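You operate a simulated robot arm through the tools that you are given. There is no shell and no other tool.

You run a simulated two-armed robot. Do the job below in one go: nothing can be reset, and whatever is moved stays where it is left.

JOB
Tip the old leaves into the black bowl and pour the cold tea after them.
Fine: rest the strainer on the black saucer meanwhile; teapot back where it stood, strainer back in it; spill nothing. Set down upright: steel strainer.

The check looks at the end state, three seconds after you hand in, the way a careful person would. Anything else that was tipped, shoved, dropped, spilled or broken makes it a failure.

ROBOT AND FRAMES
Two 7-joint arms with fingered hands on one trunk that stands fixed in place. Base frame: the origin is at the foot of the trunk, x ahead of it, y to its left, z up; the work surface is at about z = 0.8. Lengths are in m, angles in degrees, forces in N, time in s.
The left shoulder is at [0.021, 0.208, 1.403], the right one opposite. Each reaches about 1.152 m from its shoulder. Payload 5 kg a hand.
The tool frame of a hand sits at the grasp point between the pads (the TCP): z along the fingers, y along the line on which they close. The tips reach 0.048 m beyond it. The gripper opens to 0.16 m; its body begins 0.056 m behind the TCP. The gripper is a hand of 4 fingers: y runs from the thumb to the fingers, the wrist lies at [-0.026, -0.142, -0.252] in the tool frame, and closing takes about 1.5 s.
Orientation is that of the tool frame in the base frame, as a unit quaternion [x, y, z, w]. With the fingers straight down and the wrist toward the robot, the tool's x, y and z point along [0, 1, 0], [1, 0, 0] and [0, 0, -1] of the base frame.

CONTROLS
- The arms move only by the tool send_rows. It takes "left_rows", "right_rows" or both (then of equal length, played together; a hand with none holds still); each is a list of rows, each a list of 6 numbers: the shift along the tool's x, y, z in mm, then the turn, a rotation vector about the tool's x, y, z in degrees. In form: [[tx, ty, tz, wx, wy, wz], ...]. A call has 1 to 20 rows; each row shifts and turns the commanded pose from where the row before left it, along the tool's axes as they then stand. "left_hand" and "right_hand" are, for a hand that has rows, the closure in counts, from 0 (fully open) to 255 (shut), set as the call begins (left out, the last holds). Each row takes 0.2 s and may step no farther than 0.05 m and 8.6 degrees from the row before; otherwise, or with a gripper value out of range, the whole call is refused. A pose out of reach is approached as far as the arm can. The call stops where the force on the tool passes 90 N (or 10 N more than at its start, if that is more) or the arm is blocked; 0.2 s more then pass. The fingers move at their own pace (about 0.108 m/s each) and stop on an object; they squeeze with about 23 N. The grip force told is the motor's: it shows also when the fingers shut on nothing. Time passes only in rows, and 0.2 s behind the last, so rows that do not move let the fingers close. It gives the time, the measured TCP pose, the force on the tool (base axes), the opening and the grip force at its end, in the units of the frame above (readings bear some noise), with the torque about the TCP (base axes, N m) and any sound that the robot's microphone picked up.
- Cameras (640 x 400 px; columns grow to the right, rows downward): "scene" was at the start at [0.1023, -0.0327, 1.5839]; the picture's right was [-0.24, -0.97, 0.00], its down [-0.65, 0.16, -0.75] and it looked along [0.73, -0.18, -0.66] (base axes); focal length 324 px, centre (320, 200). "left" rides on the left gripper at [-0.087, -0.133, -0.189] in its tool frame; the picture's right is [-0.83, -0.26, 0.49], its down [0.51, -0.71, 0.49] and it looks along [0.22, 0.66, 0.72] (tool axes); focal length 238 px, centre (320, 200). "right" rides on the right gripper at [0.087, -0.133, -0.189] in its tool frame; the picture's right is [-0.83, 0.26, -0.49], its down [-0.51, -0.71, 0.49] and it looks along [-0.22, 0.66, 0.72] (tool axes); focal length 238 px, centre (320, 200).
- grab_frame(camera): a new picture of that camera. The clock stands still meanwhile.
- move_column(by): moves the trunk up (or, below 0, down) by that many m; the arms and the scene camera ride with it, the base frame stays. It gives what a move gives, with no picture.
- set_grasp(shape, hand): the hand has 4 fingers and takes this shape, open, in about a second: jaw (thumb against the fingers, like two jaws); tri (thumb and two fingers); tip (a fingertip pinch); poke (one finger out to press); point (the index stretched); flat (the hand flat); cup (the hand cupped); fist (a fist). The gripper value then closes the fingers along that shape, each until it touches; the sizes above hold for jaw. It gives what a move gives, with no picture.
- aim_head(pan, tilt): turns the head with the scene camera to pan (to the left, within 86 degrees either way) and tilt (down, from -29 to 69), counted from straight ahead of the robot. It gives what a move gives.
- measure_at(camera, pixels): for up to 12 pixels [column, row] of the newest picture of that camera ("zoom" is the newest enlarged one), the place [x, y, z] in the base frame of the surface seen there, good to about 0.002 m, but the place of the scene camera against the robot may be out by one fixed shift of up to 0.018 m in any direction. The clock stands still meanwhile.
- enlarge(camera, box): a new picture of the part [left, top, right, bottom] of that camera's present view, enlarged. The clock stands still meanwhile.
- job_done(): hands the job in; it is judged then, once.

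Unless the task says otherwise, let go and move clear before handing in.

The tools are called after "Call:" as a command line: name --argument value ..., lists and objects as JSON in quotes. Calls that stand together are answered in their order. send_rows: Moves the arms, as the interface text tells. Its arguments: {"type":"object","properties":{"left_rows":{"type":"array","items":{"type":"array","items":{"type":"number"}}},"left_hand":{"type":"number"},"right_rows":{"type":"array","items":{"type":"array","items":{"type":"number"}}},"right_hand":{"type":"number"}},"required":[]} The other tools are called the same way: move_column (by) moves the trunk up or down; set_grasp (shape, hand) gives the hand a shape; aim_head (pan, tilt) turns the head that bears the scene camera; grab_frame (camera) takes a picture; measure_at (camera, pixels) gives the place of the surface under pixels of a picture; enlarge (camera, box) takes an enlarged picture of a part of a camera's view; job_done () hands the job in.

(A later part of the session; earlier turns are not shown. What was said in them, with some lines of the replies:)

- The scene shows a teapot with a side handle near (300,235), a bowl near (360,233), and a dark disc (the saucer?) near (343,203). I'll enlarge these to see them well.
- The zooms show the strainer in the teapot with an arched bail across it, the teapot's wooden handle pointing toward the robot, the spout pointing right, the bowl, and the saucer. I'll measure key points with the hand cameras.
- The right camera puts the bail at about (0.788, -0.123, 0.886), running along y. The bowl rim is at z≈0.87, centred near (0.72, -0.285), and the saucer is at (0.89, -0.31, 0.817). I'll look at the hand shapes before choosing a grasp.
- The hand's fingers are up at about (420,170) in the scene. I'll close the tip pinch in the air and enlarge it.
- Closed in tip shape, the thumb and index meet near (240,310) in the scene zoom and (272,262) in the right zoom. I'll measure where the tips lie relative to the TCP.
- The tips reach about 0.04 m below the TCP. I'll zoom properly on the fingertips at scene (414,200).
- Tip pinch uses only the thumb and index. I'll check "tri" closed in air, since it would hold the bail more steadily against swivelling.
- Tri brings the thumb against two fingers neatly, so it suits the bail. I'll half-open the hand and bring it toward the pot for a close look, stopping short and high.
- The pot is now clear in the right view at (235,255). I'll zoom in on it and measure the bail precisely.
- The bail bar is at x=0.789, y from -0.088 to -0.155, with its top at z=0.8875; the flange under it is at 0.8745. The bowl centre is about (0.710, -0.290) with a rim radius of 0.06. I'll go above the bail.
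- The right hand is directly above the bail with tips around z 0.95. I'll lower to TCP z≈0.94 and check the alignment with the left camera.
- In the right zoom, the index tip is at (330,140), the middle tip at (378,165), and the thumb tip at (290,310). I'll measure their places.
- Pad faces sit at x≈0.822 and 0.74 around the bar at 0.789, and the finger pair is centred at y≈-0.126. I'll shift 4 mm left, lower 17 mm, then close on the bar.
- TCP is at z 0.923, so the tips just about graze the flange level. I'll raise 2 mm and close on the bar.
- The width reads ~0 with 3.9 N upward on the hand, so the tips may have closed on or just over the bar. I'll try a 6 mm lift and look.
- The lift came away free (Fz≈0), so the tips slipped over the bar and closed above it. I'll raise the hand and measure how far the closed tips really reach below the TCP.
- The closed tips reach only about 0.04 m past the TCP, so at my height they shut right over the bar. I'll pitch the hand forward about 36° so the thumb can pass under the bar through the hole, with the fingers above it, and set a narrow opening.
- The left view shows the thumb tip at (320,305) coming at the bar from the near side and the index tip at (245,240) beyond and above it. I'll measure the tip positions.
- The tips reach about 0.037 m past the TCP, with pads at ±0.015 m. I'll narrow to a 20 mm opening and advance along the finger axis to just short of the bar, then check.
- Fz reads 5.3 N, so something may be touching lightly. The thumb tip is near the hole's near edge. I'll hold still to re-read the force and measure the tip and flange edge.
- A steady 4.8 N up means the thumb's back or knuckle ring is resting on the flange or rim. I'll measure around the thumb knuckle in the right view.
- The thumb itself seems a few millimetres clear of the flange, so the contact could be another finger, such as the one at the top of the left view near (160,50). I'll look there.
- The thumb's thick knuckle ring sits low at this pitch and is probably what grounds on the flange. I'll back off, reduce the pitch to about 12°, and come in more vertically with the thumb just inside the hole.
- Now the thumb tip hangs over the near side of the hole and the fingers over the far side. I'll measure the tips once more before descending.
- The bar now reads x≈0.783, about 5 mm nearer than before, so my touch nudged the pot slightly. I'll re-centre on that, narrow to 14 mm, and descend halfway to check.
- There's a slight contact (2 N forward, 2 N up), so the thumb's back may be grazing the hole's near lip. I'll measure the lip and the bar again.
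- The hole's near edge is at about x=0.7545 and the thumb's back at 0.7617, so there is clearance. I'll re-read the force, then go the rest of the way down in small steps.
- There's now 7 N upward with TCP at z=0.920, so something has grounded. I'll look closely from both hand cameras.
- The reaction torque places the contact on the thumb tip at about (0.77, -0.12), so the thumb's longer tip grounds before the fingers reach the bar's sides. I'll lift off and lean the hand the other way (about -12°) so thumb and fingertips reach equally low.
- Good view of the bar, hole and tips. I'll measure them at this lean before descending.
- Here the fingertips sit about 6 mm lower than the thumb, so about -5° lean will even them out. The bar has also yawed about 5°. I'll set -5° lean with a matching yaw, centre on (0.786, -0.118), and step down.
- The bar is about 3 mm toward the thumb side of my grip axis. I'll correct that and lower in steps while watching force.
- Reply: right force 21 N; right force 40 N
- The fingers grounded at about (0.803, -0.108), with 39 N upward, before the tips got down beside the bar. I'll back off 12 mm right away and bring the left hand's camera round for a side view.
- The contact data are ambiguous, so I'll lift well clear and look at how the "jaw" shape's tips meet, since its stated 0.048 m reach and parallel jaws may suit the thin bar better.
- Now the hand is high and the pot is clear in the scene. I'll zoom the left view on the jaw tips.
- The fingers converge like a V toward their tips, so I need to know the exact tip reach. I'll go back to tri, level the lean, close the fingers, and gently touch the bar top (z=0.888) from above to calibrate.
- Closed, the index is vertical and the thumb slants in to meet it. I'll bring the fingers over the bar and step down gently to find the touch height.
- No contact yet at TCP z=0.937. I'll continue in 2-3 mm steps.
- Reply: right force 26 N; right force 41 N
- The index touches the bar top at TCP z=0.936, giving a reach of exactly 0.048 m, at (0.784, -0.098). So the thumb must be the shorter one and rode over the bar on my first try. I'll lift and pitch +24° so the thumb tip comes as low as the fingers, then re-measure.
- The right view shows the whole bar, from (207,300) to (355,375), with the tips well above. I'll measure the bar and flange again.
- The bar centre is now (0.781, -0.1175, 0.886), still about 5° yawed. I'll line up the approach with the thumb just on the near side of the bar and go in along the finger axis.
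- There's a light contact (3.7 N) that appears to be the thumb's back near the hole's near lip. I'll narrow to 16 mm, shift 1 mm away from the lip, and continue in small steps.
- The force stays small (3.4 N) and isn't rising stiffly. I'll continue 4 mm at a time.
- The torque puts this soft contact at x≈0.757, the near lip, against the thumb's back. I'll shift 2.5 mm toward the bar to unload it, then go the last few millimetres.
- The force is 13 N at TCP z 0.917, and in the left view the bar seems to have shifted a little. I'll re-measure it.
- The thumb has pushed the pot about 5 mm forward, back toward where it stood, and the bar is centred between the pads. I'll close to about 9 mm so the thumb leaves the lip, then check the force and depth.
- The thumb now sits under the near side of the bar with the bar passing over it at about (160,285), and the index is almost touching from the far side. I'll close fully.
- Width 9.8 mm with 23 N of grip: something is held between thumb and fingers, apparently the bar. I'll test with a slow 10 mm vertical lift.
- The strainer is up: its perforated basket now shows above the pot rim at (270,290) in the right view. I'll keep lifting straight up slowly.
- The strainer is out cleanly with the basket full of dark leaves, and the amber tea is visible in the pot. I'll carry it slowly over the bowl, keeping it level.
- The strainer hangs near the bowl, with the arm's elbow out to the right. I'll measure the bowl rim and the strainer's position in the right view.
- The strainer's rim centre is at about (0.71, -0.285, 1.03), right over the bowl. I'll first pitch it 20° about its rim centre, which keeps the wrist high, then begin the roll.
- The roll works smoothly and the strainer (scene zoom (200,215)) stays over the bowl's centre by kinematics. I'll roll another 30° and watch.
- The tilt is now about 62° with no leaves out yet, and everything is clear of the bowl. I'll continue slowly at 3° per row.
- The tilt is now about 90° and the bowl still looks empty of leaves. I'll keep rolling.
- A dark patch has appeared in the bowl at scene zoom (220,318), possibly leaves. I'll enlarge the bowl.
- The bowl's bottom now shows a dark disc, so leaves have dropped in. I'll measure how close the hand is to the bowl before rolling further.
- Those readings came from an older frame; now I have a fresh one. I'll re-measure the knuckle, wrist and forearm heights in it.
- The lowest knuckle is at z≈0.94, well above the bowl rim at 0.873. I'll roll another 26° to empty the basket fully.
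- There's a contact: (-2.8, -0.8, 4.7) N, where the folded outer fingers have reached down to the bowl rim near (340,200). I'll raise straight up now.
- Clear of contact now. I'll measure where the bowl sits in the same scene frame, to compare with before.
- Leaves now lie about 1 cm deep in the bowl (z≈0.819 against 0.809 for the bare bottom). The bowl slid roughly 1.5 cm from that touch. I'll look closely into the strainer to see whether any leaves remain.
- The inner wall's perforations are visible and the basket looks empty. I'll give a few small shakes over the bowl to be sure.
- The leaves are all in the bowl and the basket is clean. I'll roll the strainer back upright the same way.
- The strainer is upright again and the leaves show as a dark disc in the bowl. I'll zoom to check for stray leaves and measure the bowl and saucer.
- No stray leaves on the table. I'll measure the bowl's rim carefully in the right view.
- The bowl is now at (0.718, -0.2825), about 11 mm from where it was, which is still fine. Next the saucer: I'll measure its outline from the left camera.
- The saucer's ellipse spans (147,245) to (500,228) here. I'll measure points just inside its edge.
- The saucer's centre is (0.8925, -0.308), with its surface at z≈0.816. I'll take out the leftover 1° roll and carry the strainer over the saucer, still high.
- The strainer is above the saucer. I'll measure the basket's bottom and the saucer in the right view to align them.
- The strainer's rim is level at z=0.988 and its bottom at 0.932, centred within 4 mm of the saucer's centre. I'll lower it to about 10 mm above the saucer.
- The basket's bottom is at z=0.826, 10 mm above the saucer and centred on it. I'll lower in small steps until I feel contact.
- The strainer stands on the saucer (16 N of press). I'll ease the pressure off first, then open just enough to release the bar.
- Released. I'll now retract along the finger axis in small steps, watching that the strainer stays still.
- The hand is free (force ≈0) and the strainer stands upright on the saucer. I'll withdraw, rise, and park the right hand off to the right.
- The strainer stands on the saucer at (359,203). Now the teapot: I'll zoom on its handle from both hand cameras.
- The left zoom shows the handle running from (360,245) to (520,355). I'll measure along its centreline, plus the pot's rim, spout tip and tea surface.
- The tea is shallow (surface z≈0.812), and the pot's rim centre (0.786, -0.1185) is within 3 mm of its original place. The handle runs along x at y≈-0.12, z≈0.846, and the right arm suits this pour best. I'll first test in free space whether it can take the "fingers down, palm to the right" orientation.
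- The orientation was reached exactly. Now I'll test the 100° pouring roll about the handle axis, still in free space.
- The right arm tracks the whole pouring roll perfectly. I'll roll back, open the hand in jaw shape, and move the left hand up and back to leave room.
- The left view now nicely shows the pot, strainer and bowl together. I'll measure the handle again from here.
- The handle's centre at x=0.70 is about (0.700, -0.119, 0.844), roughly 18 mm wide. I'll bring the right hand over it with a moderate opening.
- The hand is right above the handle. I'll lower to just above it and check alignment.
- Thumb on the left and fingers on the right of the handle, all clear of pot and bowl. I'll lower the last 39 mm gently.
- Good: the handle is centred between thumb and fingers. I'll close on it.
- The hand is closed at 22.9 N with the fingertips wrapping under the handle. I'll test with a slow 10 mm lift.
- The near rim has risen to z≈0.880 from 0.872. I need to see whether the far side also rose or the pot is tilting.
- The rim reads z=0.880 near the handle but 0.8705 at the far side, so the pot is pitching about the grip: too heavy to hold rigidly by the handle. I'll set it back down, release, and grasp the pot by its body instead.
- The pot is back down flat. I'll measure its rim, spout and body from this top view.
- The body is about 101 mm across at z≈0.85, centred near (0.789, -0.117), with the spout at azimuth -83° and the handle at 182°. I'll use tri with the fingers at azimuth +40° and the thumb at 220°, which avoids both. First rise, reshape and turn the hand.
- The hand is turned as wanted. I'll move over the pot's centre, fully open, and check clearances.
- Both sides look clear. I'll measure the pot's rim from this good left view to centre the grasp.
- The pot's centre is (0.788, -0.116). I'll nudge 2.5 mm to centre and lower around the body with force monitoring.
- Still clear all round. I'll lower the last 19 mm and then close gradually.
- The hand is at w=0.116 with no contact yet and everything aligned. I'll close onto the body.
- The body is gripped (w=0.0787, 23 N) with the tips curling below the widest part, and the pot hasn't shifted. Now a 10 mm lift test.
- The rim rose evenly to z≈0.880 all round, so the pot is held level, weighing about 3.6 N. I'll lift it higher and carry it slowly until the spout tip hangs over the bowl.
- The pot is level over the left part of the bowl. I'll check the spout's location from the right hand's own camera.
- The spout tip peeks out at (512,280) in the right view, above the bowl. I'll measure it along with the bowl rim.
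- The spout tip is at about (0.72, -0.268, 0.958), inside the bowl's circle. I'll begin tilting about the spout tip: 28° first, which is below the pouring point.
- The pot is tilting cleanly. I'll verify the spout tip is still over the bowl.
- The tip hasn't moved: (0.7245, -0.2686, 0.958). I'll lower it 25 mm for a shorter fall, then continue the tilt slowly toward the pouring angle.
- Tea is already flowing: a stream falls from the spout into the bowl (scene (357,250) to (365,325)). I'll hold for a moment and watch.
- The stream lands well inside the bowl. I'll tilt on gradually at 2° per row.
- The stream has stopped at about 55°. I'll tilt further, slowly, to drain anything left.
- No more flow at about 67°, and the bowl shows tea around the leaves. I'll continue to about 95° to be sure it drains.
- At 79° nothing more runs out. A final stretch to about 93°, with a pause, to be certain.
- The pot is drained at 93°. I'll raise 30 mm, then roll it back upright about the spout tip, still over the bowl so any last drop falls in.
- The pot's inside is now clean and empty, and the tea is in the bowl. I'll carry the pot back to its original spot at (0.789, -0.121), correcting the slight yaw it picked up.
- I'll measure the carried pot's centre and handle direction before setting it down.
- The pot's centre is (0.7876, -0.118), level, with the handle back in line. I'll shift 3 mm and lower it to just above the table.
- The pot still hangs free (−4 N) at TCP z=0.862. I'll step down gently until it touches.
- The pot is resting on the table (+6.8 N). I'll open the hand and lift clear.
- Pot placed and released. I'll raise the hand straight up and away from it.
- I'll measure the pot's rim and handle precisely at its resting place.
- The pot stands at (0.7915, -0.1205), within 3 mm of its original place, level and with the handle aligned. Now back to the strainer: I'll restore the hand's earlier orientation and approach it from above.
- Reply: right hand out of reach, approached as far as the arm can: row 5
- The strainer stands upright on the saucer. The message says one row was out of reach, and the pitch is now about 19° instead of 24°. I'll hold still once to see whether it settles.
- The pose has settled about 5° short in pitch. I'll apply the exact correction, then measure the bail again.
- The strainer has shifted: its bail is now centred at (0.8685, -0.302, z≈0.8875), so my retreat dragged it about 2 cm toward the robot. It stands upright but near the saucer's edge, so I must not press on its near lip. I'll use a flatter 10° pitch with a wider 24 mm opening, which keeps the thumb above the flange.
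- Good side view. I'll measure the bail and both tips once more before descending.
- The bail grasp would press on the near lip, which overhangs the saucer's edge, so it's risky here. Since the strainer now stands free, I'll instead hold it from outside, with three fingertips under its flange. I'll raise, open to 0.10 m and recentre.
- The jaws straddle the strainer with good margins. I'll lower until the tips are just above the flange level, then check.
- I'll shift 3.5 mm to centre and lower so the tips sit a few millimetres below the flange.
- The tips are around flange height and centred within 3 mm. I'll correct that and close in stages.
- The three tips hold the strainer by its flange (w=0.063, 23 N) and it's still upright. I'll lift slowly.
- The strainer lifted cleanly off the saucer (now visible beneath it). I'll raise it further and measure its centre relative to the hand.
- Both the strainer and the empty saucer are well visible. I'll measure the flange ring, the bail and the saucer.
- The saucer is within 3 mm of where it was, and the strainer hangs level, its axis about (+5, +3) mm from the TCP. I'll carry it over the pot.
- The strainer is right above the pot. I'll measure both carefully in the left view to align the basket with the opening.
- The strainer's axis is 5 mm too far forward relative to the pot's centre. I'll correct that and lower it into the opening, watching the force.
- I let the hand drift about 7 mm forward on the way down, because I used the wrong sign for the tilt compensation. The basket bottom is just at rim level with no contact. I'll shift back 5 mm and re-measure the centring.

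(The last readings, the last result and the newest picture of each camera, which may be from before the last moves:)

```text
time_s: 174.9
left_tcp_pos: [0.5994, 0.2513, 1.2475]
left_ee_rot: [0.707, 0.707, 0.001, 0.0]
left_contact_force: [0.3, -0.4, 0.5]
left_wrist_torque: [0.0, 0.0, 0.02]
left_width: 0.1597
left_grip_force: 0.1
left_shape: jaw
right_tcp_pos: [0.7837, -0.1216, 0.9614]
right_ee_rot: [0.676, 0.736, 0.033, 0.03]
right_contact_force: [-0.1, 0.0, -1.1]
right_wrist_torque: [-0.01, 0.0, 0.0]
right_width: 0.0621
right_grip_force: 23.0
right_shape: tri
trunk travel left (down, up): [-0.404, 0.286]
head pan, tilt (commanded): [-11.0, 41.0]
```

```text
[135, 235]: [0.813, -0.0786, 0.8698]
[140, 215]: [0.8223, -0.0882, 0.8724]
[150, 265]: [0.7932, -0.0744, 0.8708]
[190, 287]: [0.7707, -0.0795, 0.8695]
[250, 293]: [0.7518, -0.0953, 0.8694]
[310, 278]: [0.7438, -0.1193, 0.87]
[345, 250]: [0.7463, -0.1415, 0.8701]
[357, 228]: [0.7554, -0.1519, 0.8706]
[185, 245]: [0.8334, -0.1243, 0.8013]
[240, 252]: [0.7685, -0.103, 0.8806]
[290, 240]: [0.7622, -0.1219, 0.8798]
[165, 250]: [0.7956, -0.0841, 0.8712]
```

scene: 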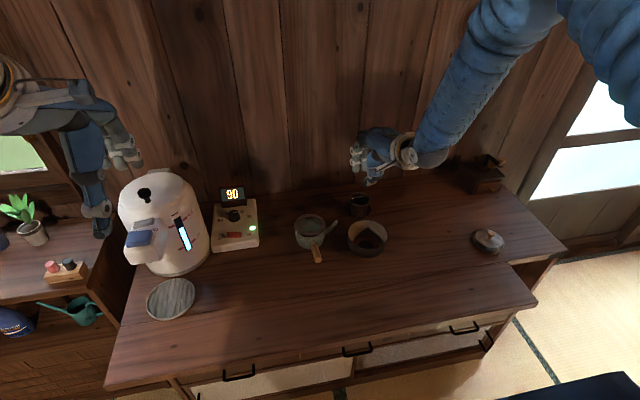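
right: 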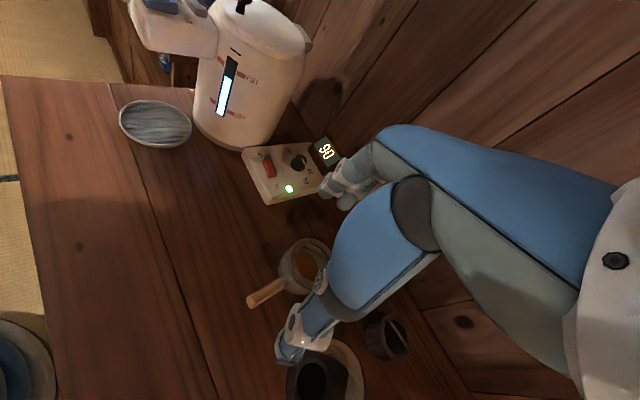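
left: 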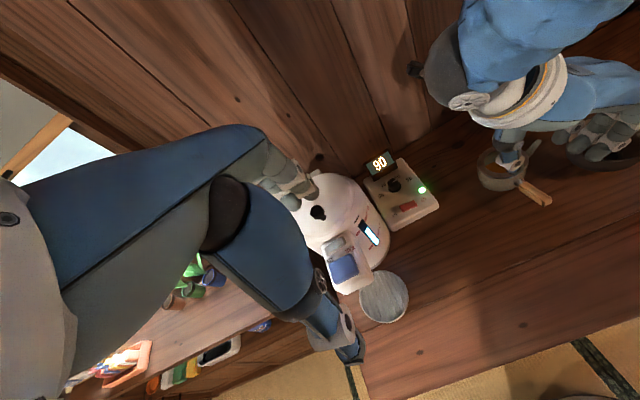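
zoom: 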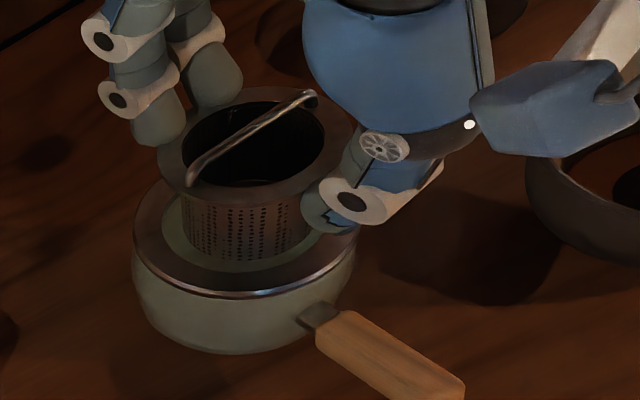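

Comparing the basket's near side (x≈0.762) with the pot's rim, they're now aligned within about 2 mm. I'll go down straight, with the right compensation, in small steps.

Call:
send_rows --right_rows '[[0, -1.5, 0, 0, 0, 0], [0, -0.7, 8, 0, 0, 0], [0, -0.7, 8, 0, 0, 0], [0, 0, 0, 0, 0, 0]]'

Call:
enlarge --camera "left" --box '[470, 110, 570, 200]'

Call:
enlarge --camera "right" --box '[230, 190, 360, 320]'

```text
time_s: 175.9
left_tcp_pos: [0.599, 0.251, 1.2498]
left_ee_rot: [0.707, 0.707, 0.0, 0.0]
left_contact_force: [0.5, 0.2, -0.1]
left_wrist_torque: [-0.02, 0.0, -0.03]
left_width: 0.1598
left_grip_force: 0.1
left_shape: jaw
right_tcp_pos: [0.7822, -0.1225, 0.9486]
right_ee_rot: [0.676, 0.736, 0.032, 0.03]
right_contact_force: [-0.1, -0.1, -0.5]
right_wrist_torque: [-0.01, -0.01, 0.01]
right_width: 0.0621
right_grip_force: 23.2
right_shape: tri
trunk travel left (down, up): [-0.404, 0.286]
head pan, tilt (commanded): [-11.0, 41.0]
```

```text
4.44 times, centred on (520, 155) of left
```

zoom: 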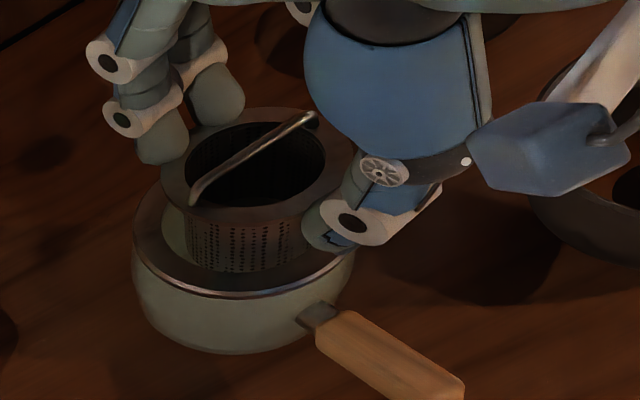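

```text
3.08 times, centred on (295, 255) of right
```

zoom: 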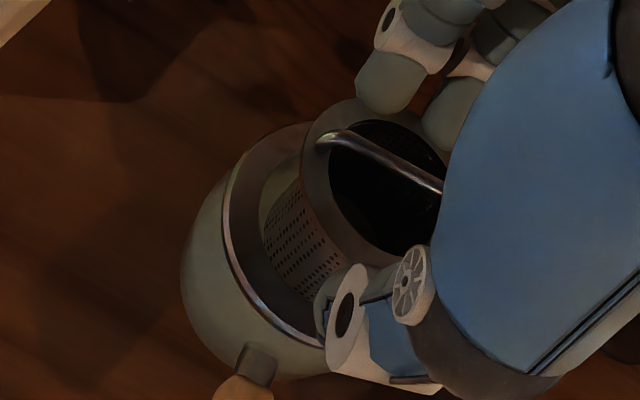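

No contact so far. I'll measure the basket's near side against the rim's inner edge to confirm it's inside the opening.

Call:
measure_at --camera "zoom" --pixels '[[268, 235], [262, 265], [265, 280], [280, 290], [300, 300], [265, 200], [250, 180], [235, 200], [245, 170], [290, 310], [330, 165], [318, 140]]'

Call:
enlarge --camera "left" --box '[490, 145, 550, 185]'

Call:
measure_at --camera "zoom" --pixels '[[150, 200], [120, 160], [200, 240], [250, 260], [300, 270], [350, 270], [400, 260], [450, 240], [300, 290], [400, 285], [220, 280], [480, 200]]'

```text
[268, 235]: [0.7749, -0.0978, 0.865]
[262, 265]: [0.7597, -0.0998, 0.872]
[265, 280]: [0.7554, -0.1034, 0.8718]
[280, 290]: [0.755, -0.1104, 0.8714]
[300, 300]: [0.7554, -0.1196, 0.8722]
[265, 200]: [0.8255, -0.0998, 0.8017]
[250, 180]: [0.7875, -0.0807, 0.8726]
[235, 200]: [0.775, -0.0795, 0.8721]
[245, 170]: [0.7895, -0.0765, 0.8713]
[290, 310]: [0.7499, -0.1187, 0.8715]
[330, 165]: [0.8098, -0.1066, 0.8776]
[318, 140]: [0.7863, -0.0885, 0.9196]
```

```text
10.00 times, centred on (520, 165) of left
```

zoom: 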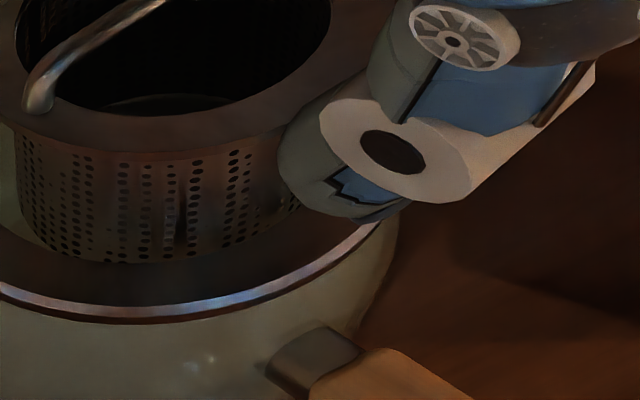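

```text
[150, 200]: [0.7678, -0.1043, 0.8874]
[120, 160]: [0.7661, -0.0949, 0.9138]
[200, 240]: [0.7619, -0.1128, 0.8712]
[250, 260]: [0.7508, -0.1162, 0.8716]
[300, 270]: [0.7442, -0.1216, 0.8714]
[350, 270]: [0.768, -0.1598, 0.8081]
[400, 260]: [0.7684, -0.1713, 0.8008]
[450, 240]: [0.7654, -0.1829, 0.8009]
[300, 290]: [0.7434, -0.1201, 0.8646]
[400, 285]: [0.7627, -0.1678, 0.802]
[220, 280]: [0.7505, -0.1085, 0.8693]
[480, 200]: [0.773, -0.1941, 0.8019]
```

The basket is already about 15 mm inside the opening without contact, and the measured centres agree ((0.791, -0.12) against (0.7905, -0.1205)). I'll continue down in small steps, checking the force.

Call:
send_rows --right_rows '[[0, -0.7, 8, 0, 0, 0], [0, 0, 0, 0, 0, 0]]'

Call:
send_rows --right_rows '[[0, -0.7, 8, 0, 0, 0], [0, 0, 0, 0, 0, 0]]'

Call:
send_rows --right_rows '[[0, -0.5, 6, 0, 0, 0], [0, 0, 0, 0, 0, 0]]'

Call:
enlarge --camera "left" --box '[470, 120, 560, 200]'

```text
time_s: 176.5
left_tcp_pos: [0.5987, 0.2515, 1.2474]
left_ee_rot: [0.707, 0.707, 0.0, 0.0]
left_contact_force: [0.4, -0.6, 0.5]
left_wrist_torque: [0.0, -0.01, -0.01]
left_width: 0.1598
left_grip_force: 0.2
left_shape: jaw
right_tcp_pos: [0.7815, -0.121, 0.9402]
right_ee_rot: [0.675, 0.736, 0.032, 0.03]
right_contact_force: [0.1, 0.9, -0.2]
right_wrist_torque: [0.01, -0.02, 0.01]
right_width: 0.0623
right_grip_force: 22.9
right_shape: tri
trunk travel left (down, up): [-0.404, 0.286]
head pan, tilt (commanded): [-11.0, 41.0]
```

```text
time_s: 177.1
left_tcp_pos: [0.5994, 0.2505, 1.2477]
left_ee_rot: [0.708, 0.706, 0.0, 0.0]
left_contact_force: [-0.2, 0.6, -0.6]
left_wrist_torque: [0.01, -0.05, 0.03]
left_width: 0.1597
left_grip_force: 0.0
left_shape: jaw
right_tcp_pos: [0.7806, -0.1226, 0.9336]
right_ee_rot: [0.676, 0.736, 0.032, 0.03]
right_contact_force: [-0.5, 0.2, -0.1]
right_wrist_torque: [0.01, -0.01, 0.01]
right_width: 0.0624
right_grip_force: 23.2
right_shape: tri
trunk travel left (down, up): [-0.404, 0.286]
head pan, tilt (commanded): [-11.0, 41.0]
```

```text
time_s: 177.7
left_tcp_pos: [0.5989, 0.2511, 1.2468]
left_ee_rot: [0.707, 0.707, 0.0, 0.0]
left_contact_force: [0.1, 1.1, -0.3]
left_wrist_torque: [-0.01, 0.01, 0.01]
left_width: 0.16
left_grip_force: 0.1
left_shape: jaw
right_tcp_pos: [0.7814, -0.1223, 0.9266]
right_ee_rot: [0.675, 0.736, 0.032, 0.03]
right_contact_force: [-0.6, 0.3, -0.5]
right_wrist_torque: [-0.03, 0.0, -0.04]
right_width: 0.0623
right_grip_force: 22.6
right_shape: tri
trunk travel left (down, up): [-0.404, 0.286]
head pan, tilt (commanded): [-11.0, 41.0]
```

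```text
5.00 times, centred on (515, 160) of left
```

zoom: 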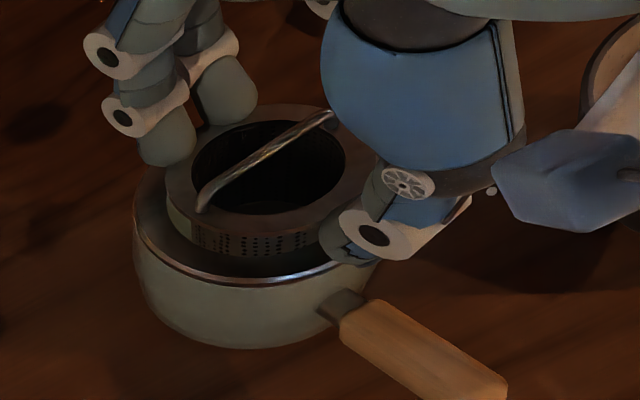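

It slides in freely, and only the upper part of the basket still shows. I'll go down another 9 mm, until the fingertips are just above the pot's rim.

Call:
send_rows --right_rows '[[0, -0.4, 5, 0, 0, 0], [0, 0, 0, 0, 0, 0]]'

Call:
send_rows --right_rows '[[0, -0.3, 3, 0, 0, 0], [0, 0, 0, 0, 0, 0]]'

Call:
send_rows --right_rows '[[0, -0.15, 1.5, 0, 0, 0], [0, 0, 0, 0, 0, 0]]'

Call:
enlarge --camera "left" --box '[470, 120, 560, 200]'

```text
time_s: 178.3
left_tcp_pos: [0.5996, 0.2509, 1.2489]
left_ee_rot: [0.707, 0.707, 0.0, 0.0]
left_contact_force: [-0.6, -0.4, -0.6]
left_wrist_torque: [0.02, 0.0, 0.0]
left_width: 0.1597
left_grip_force: 0.1
left_shape: jaw
right_tcp_pos: [0.7829, -0.1233, 0.9224]
right_ee_rot: [0.676, 0.736, 0.032, 0.029]
right_contact_force: [-0.1, 0.3, -1.0]
right_wrist_torque: [0.01, -0.03, -0.02]
right_width: 0.0624
right_grip_force: 22.8
right_shape: tri
trunk travel left (down, up): [-0.404, 0.286]
head pan, tilt (commanded): [-11.0, 41.0]
```

```text
time_s: 178.9
left_tcp_pos: [0.5993, 0.2497, 1.2476]
left_ee_rot: [0.708, 0.706, 0.0, 0.0]
left_contact_force: [0.5, 0.9, 0.2]
left_wrist_torque: [0.02, -0.02, 0.02]
left_width: 0.1598
left_grip_force: 0.0
left_shape: jaw
right_tcp_pos: [0.7821, -0.1211, 0.9184]
right_ee_rot: [0.676, 0.736, 0.032, 0.03]
right_contact_force: [-1.2, -0.3, 2.7]
right_wrist_torque: [-0.04, 0.2, 0.02]
right_width: 0.0626
right_grip_force: 23.0
right_shape: tri
trunk travel left (down, up): [-0.404, 0.286]
head pan, tilt (commanded): [-11.0, 41.0]
```

```text
time_s: 179.5
left_tcp_pos: [0.5993, 0.2513, 1.249]
left_ee_rot: [0.708, 0.706, 0.0, 0.001]
left_contact_force: [-0.1, 0.2, -0.3]
left_wrist_torque: [-0.01, 0.0, 0.01]
left_width: 0.1596
left_grip_force: 0.1
left_shape: jaw
right_tcp_pos: [0.7814, -0.1207, 0.9188]
right_ee_rot: [0.675, 0.736, 0.033, 0.031]
right_contact_force: [-3.3, -0.2, 11.8]
right_wrist_torque: [-0.05, 0.61, 0.03]
right_width: 0.063
right_grip_force: 22.4
right_shape: tri
trunk travel left (down, up): [-0.404, 0.286]
head pan, tilt (commanded): [-11.0, 41.0]
```

```text
5.00 times, centred on (515, 160) of left
```

zoom: 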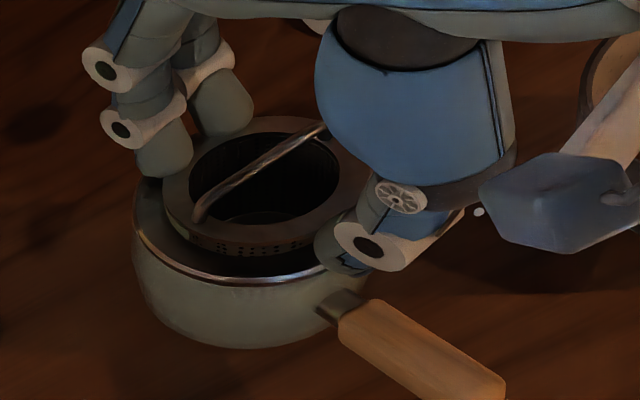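

The thumb tip now rests on the pot's near rim (11.8 N), so this is as low as the hand can go: the strainer sits about 9 mm above its seat with its basket fully guided. I'll ease up slightly and release so it settles in.

Call:
send_rows --right_rows '[[0, 0.15, -2, 0, 0, 0], [0, 0, 0, 0, 0, 0]]'

Call:
send_rows --right_rows '[[0, 0, 0, 0, 0, 0], [0, 0, 0, 0, 0, 0], [0, 0, 0, 0, 0, 0]]' --right_hand 125

Call:
enlarge --camera "left" --box '[470, 120, 560, 200]'

Call:
enlarge --camera "right" --box '[230, 190, 360, 320]'

```text
time_s: 180.1
left_tcp_pos: [0.5985, 0.251, 1.2483]
left_ee_rot: [0.708, 0.706, 0.0, 0.0]
left_contact_force: [-0.2, -0.1, -0.3]
left_wrist_torque: [-0.02, 0.01, 0.02]
left_width: 0.1599
left_grip_force: 0.0
left_shape: jaw
right_tcp_pos: [0.7822, -0.1218, 0.919]
right_ee_rot: [0.676, 0.736, 0.032, 0.029]
right_contact_force: [-2.5, -0.3, 7.4]
right_wrist_torque: [-0.06, 0.37, 0.0]
right_width: 0.0629
right_grip_force: 23.0
right_shape: tri
trunk travel left (down, up): [-0.404, 0.286]
head pan, tilt (commanded): [-11.0, 41.0]
```

```text
time_s: 180.9
left_tcp_pos: [0.5988, 0.2511, 1.2471]
left_ee_rot: [0.707, 0.707, 0.0, 0.001]
left_contact_force: [0.1, -0.2, 0.5]
left_wrist_torque: [0.0, 0.02, 0.0]
left_width: 0.1598
left_grip_force: 0.1
left_shape: jaw
right_tcp_pos: [0.7824, -0.1221, 0.9191]
right_ee_rot: [0.675, 0.736, 0.031, 0.028]
right_contact_force: [-0.3, -0.3, 5.2]
right_wrist_torque: [-0.07, 0.26, 0.07]
right_width: 0.0807
right_grip_force: 0.1
right_shape: tri
trunk travel left (down, up): [-0.404, 0.286]
head pan, tilt (commanded): [-11.0, 41.0]
```

```text
5.00 times, centred on (515, 160) of left
```

zoom: 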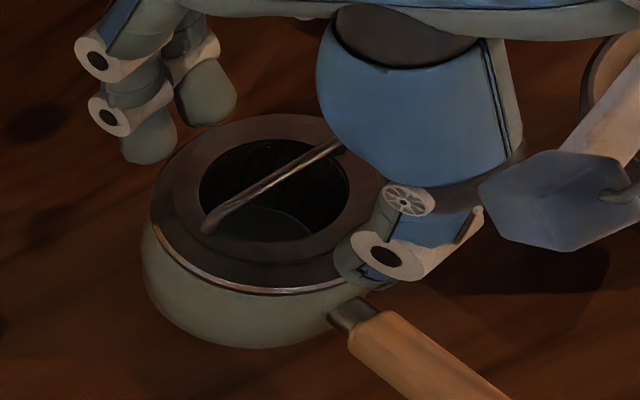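

```text
3.08 times, centred on (295, 255) of right
```

zoom: 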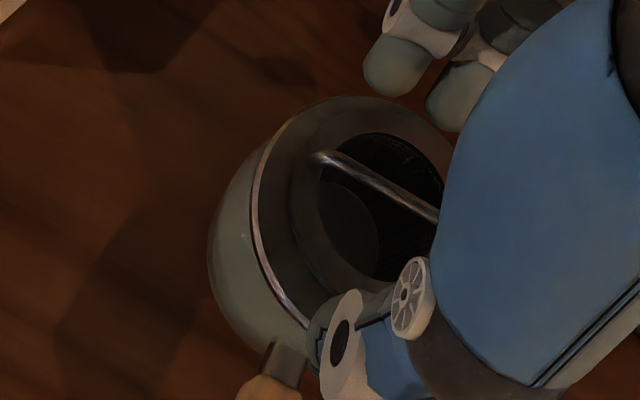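

The strainer dropped in and looks flush. The thumb still presses lightly near the rim (5 N), so I'll lift the hand straight up now.

Call:
send_rows --right_rows '[[0, 0.3, -4, 0, 0, 0], [0, 0.5, -6, 0, 0, 0], [0, 0.9, -10, 0, 0, 0], [0, 1.8, -20, 0, 0, 0], [0, 2.6, -30, 0, 0, 0], [0, 2.6, -30, 0, 0, 0], [0, 2.6, -30, 0, 0, 0], [0, 0, 0, 0, 0, 0]]'

Call:
enlarge --camera "left" --box '[440, 90, 600, 220]'

Call:
enlarge --camera "right" --box '[180, 200, 380, 380]'

Call:
enlarge --camera "scene" --box '[260, 170, 420, 270]'

```text
time_s: 182.7
left_tcp_pos: [0.6001, 0.2502, 1.2466]
left_ee_rot: [0.707, 0.707, 0.0, 0.0]
left_contact_force: [0.4, -0.6, 0.2]
left_wrist_torque: [0.02, 0.02, 0.0]
left_width: 0.16
left_grip_force: 0.1
left_shape: jaw
right_tcp_pos: [0.7811, -0.1222, 1.047]
right_ee_rot: [0.676, 0.736, 0.033, 0.029]
right_contact_force: [0.3, -0.3, -0.6]
right_wrist_torque: [0.0, 0.02, 0.01]
right_width: 0.0815
right_grip_force: 0.1
right_shape: tri
trunk travel left (down, up): [-0.404, 0.286]
head pan, tilt (commanded): [-11.0, 41.0]
```

```text
3.08 times, centred on (520, 155) of left
```

zoom: 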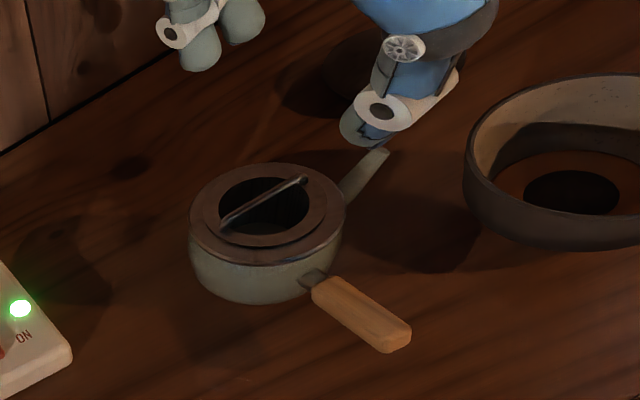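

```text
2.22 times, centred on (280, 290) of right
```

zoom: 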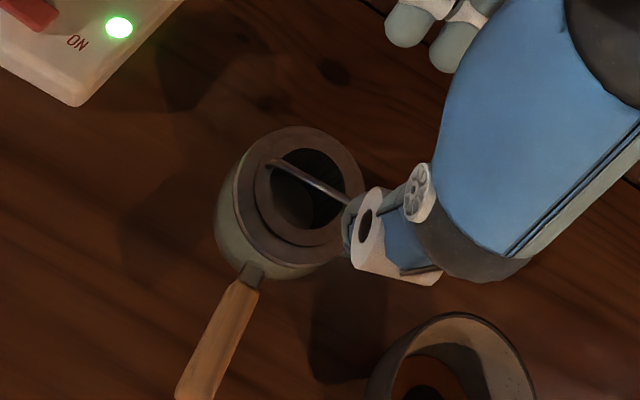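

```text
4.00 times, centred on (340, 220) of scene
```

zoom: 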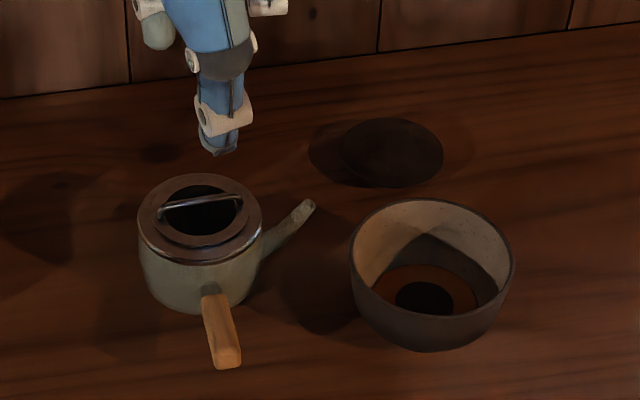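

The strainer is seated in the pot, just as at the start. I'll verify the pot's position, level and yaw, and the strainer's seating height.

Call:
enlarge --camera "left" --box '[470, 120, 580, 210]'

```text
4.44 times, centred on (525, 165) of left
```

zoom: 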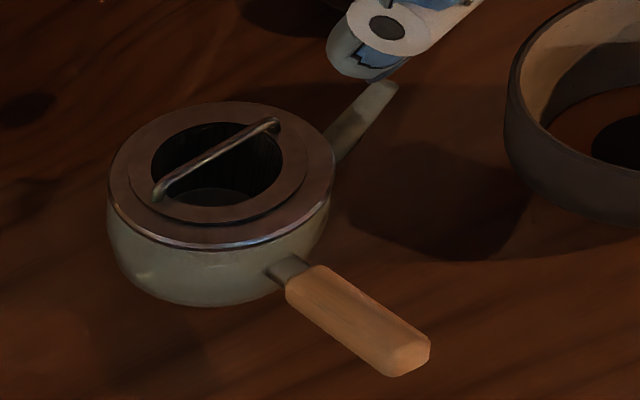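

Call:
measure_at --camera "zoom" --pixels '[[112, 180], [125, 145], [170, 115], [230, 104], [290, 118], [328, 165], [320, 210], [270, 238], [200, 240], [140, 218], [330, 305], [400, 345]]'

Call:
measure_at --camera "zoom" --pixels '[[135, 180], [150, 145], [220, 112], [285, 130], [300, 175], [260, 208], [190, 212], [160, 187], [215, 150], [270, 122], [385, 88], [310, 290]]'

```text
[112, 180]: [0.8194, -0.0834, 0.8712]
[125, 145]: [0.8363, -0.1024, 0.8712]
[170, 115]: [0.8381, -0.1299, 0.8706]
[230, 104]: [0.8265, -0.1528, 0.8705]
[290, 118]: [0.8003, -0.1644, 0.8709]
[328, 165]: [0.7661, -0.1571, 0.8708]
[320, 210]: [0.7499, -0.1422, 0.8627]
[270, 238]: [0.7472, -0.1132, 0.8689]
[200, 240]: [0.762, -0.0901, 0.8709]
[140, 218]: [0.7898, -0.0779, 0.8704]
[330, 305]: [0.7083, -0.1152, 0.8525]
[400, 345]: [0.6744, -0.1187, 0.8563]
```

```text
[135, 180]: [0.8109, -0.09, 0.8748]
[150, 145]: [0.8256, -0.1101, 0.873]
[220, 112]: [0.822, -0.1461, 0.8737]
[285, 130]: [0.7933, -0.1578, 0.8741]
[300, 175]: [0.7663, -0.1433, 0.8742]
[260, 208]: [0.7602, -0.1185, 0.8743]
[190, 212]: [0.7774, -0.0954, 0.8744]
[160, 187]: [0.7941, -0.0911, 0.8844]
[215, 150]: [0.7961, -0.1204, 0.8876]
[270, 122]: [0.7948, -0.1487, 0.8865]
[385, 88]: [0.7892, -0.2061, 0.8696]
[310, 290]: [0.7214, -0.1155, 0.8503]
```

The pot's rim is level at z≈0.871, the strainer's flange is at 0.874 and its bail at 0.8876, matching the start, with the pot within about 5 mm of its original place. I'll move the right hand well clear and look over the whole table.

Call:
send_rows --right_rows '[[0, 2.9, -33, 0, 0, 0], [0, 2.9, -33, 0, 0, 0], [0, 2.9, -33, 0, 0, 0], [-38, -22.8, -7.6, 0, 0, 0], [-38, -22.8, -7.6, 0, 0, 0], [-38, -22.8, -7.6, 0, 0, 0], [-38, -22.8, -7.6, 0, 0, 0], [-38, -22.8, -7.6, 0, 0, 0], [-38, -22.8, -7.6, 0, 0, 0], [-38, -22.8, -7.6, 0, 0, 0], [-38, -22.8, -7.6, 0, 0, 0], [-38, -22.8, -7.6, 0, 0, 0], [0, 0, 0, 0, 0, 0]]'

Call:
grab_frame --camera "scene"

Call:
enlarge --camera "scene" --box '[270, 180, 420, 280]'

Call:
enlarge --camera "left" --box '[460, 60, 640, 230]'

Call:
grab_frame --camera "right"

```text
time_s: 185.5
left_tcp_pos: [0.6, 0.2529, 1.2478]
left_ee_rot: [0.707, 0.707, -0.001, 0.0]
left_contact_force: [0.5, 0.2, -0.7]
left_wrist_torque: [-0.14, 0.08, -0.01]
left_width: 0.1598
left_grip_force: 0.0
left_shape: jaw
right_tcp_pos: [0.6055, -0.4789, 1.1984]
right_ee_rot: [0.676, 0.736, 0.031, 0.029]
right_contact_force: [0.7, 0.2, 0.1]
right_wrist_torque: [-0.07, 0.11, -0.04]
right_width: 0.0815
right_grip_force: 0.0
right_shape: tri
trunk travel left (down, up): [-0.404, 0.286]
head pan, tilt (commanded): [-11.0, 41.0]
```

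```text
taken
```

scene: 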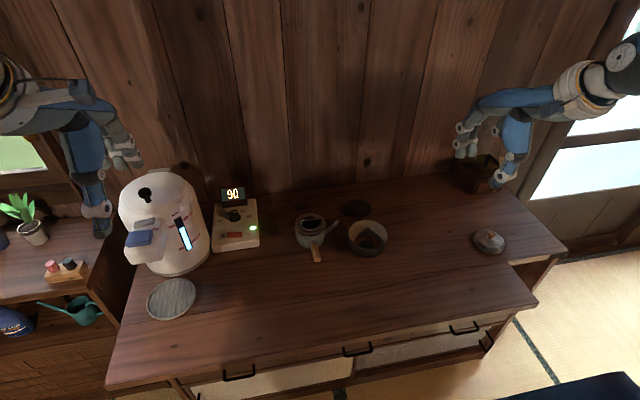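

```text
4.00 times, centred on (345, 230) of scene
```

zoom: 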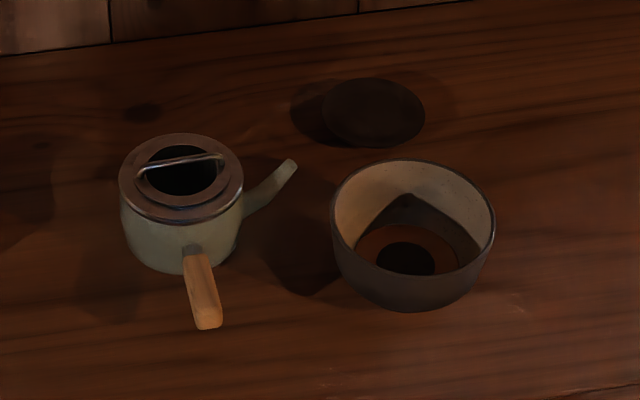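

```text
2.35 times, centred on (550, 145) of left
```

zoom: 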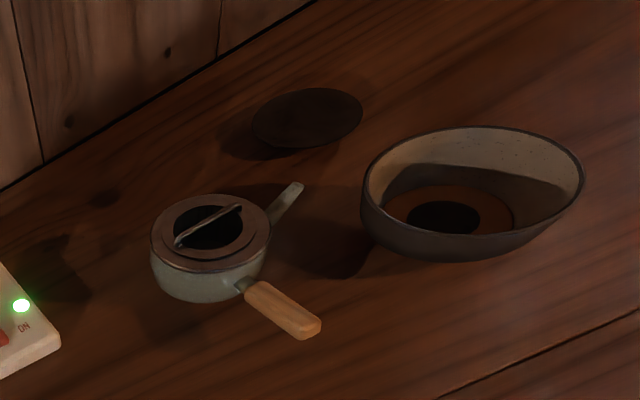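

```text
taken
```

right: 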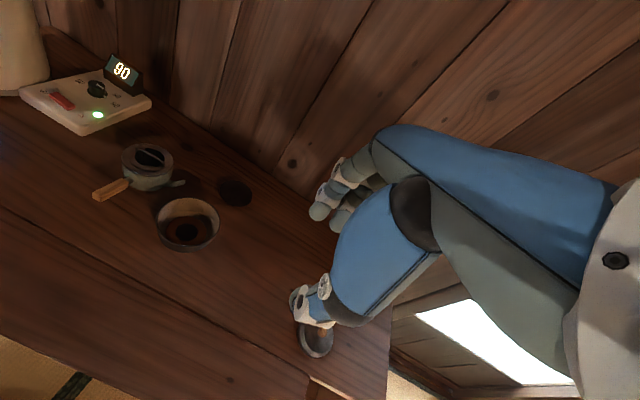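

The final pictures show the strainer seated upright in the pot back at its place, the leaves and tea in the black bowl, the saucer empty, and no drops or leaves on the table. Both hands are open and well clear, so I'm handing in.

Call:
job_done

```text
The job is handed in.
```

I've handed the job in. The old leaves and the cold tea are in the black bowl, and the strainer is back in the teapot, upright and fully seated. No leaves or tea showed on the table in the last pictures, and both hands were clear.

Not everything ended exactly where it began:

- **Bowl:** it sits about 11 mm from where it was. My hand touched its rim while I was tipping out the leaves. I left it there, since moving it full risked a spill.
- **Teapot:** it is about 5 mm from its original spot, level, with the handle pointing the same way.
- **Saucer:** it shifted about 3 mm.

Three steps went differently than planned:

- **Lifting the strainer:** it took several tries to get hold of the bail. The attempts pressed on the pot and nudged it a few millimetres.
- **Strainer on the saucer:** as I let go, my hand dragged it about 2 cm toward the edge, but it stayed upright. When I put it back in the pot, I let it drop the last 7–9 mm into its seat.
- **Pouring:** the pot was too heavy to hold steady by its handle, so I gripped it round the body.
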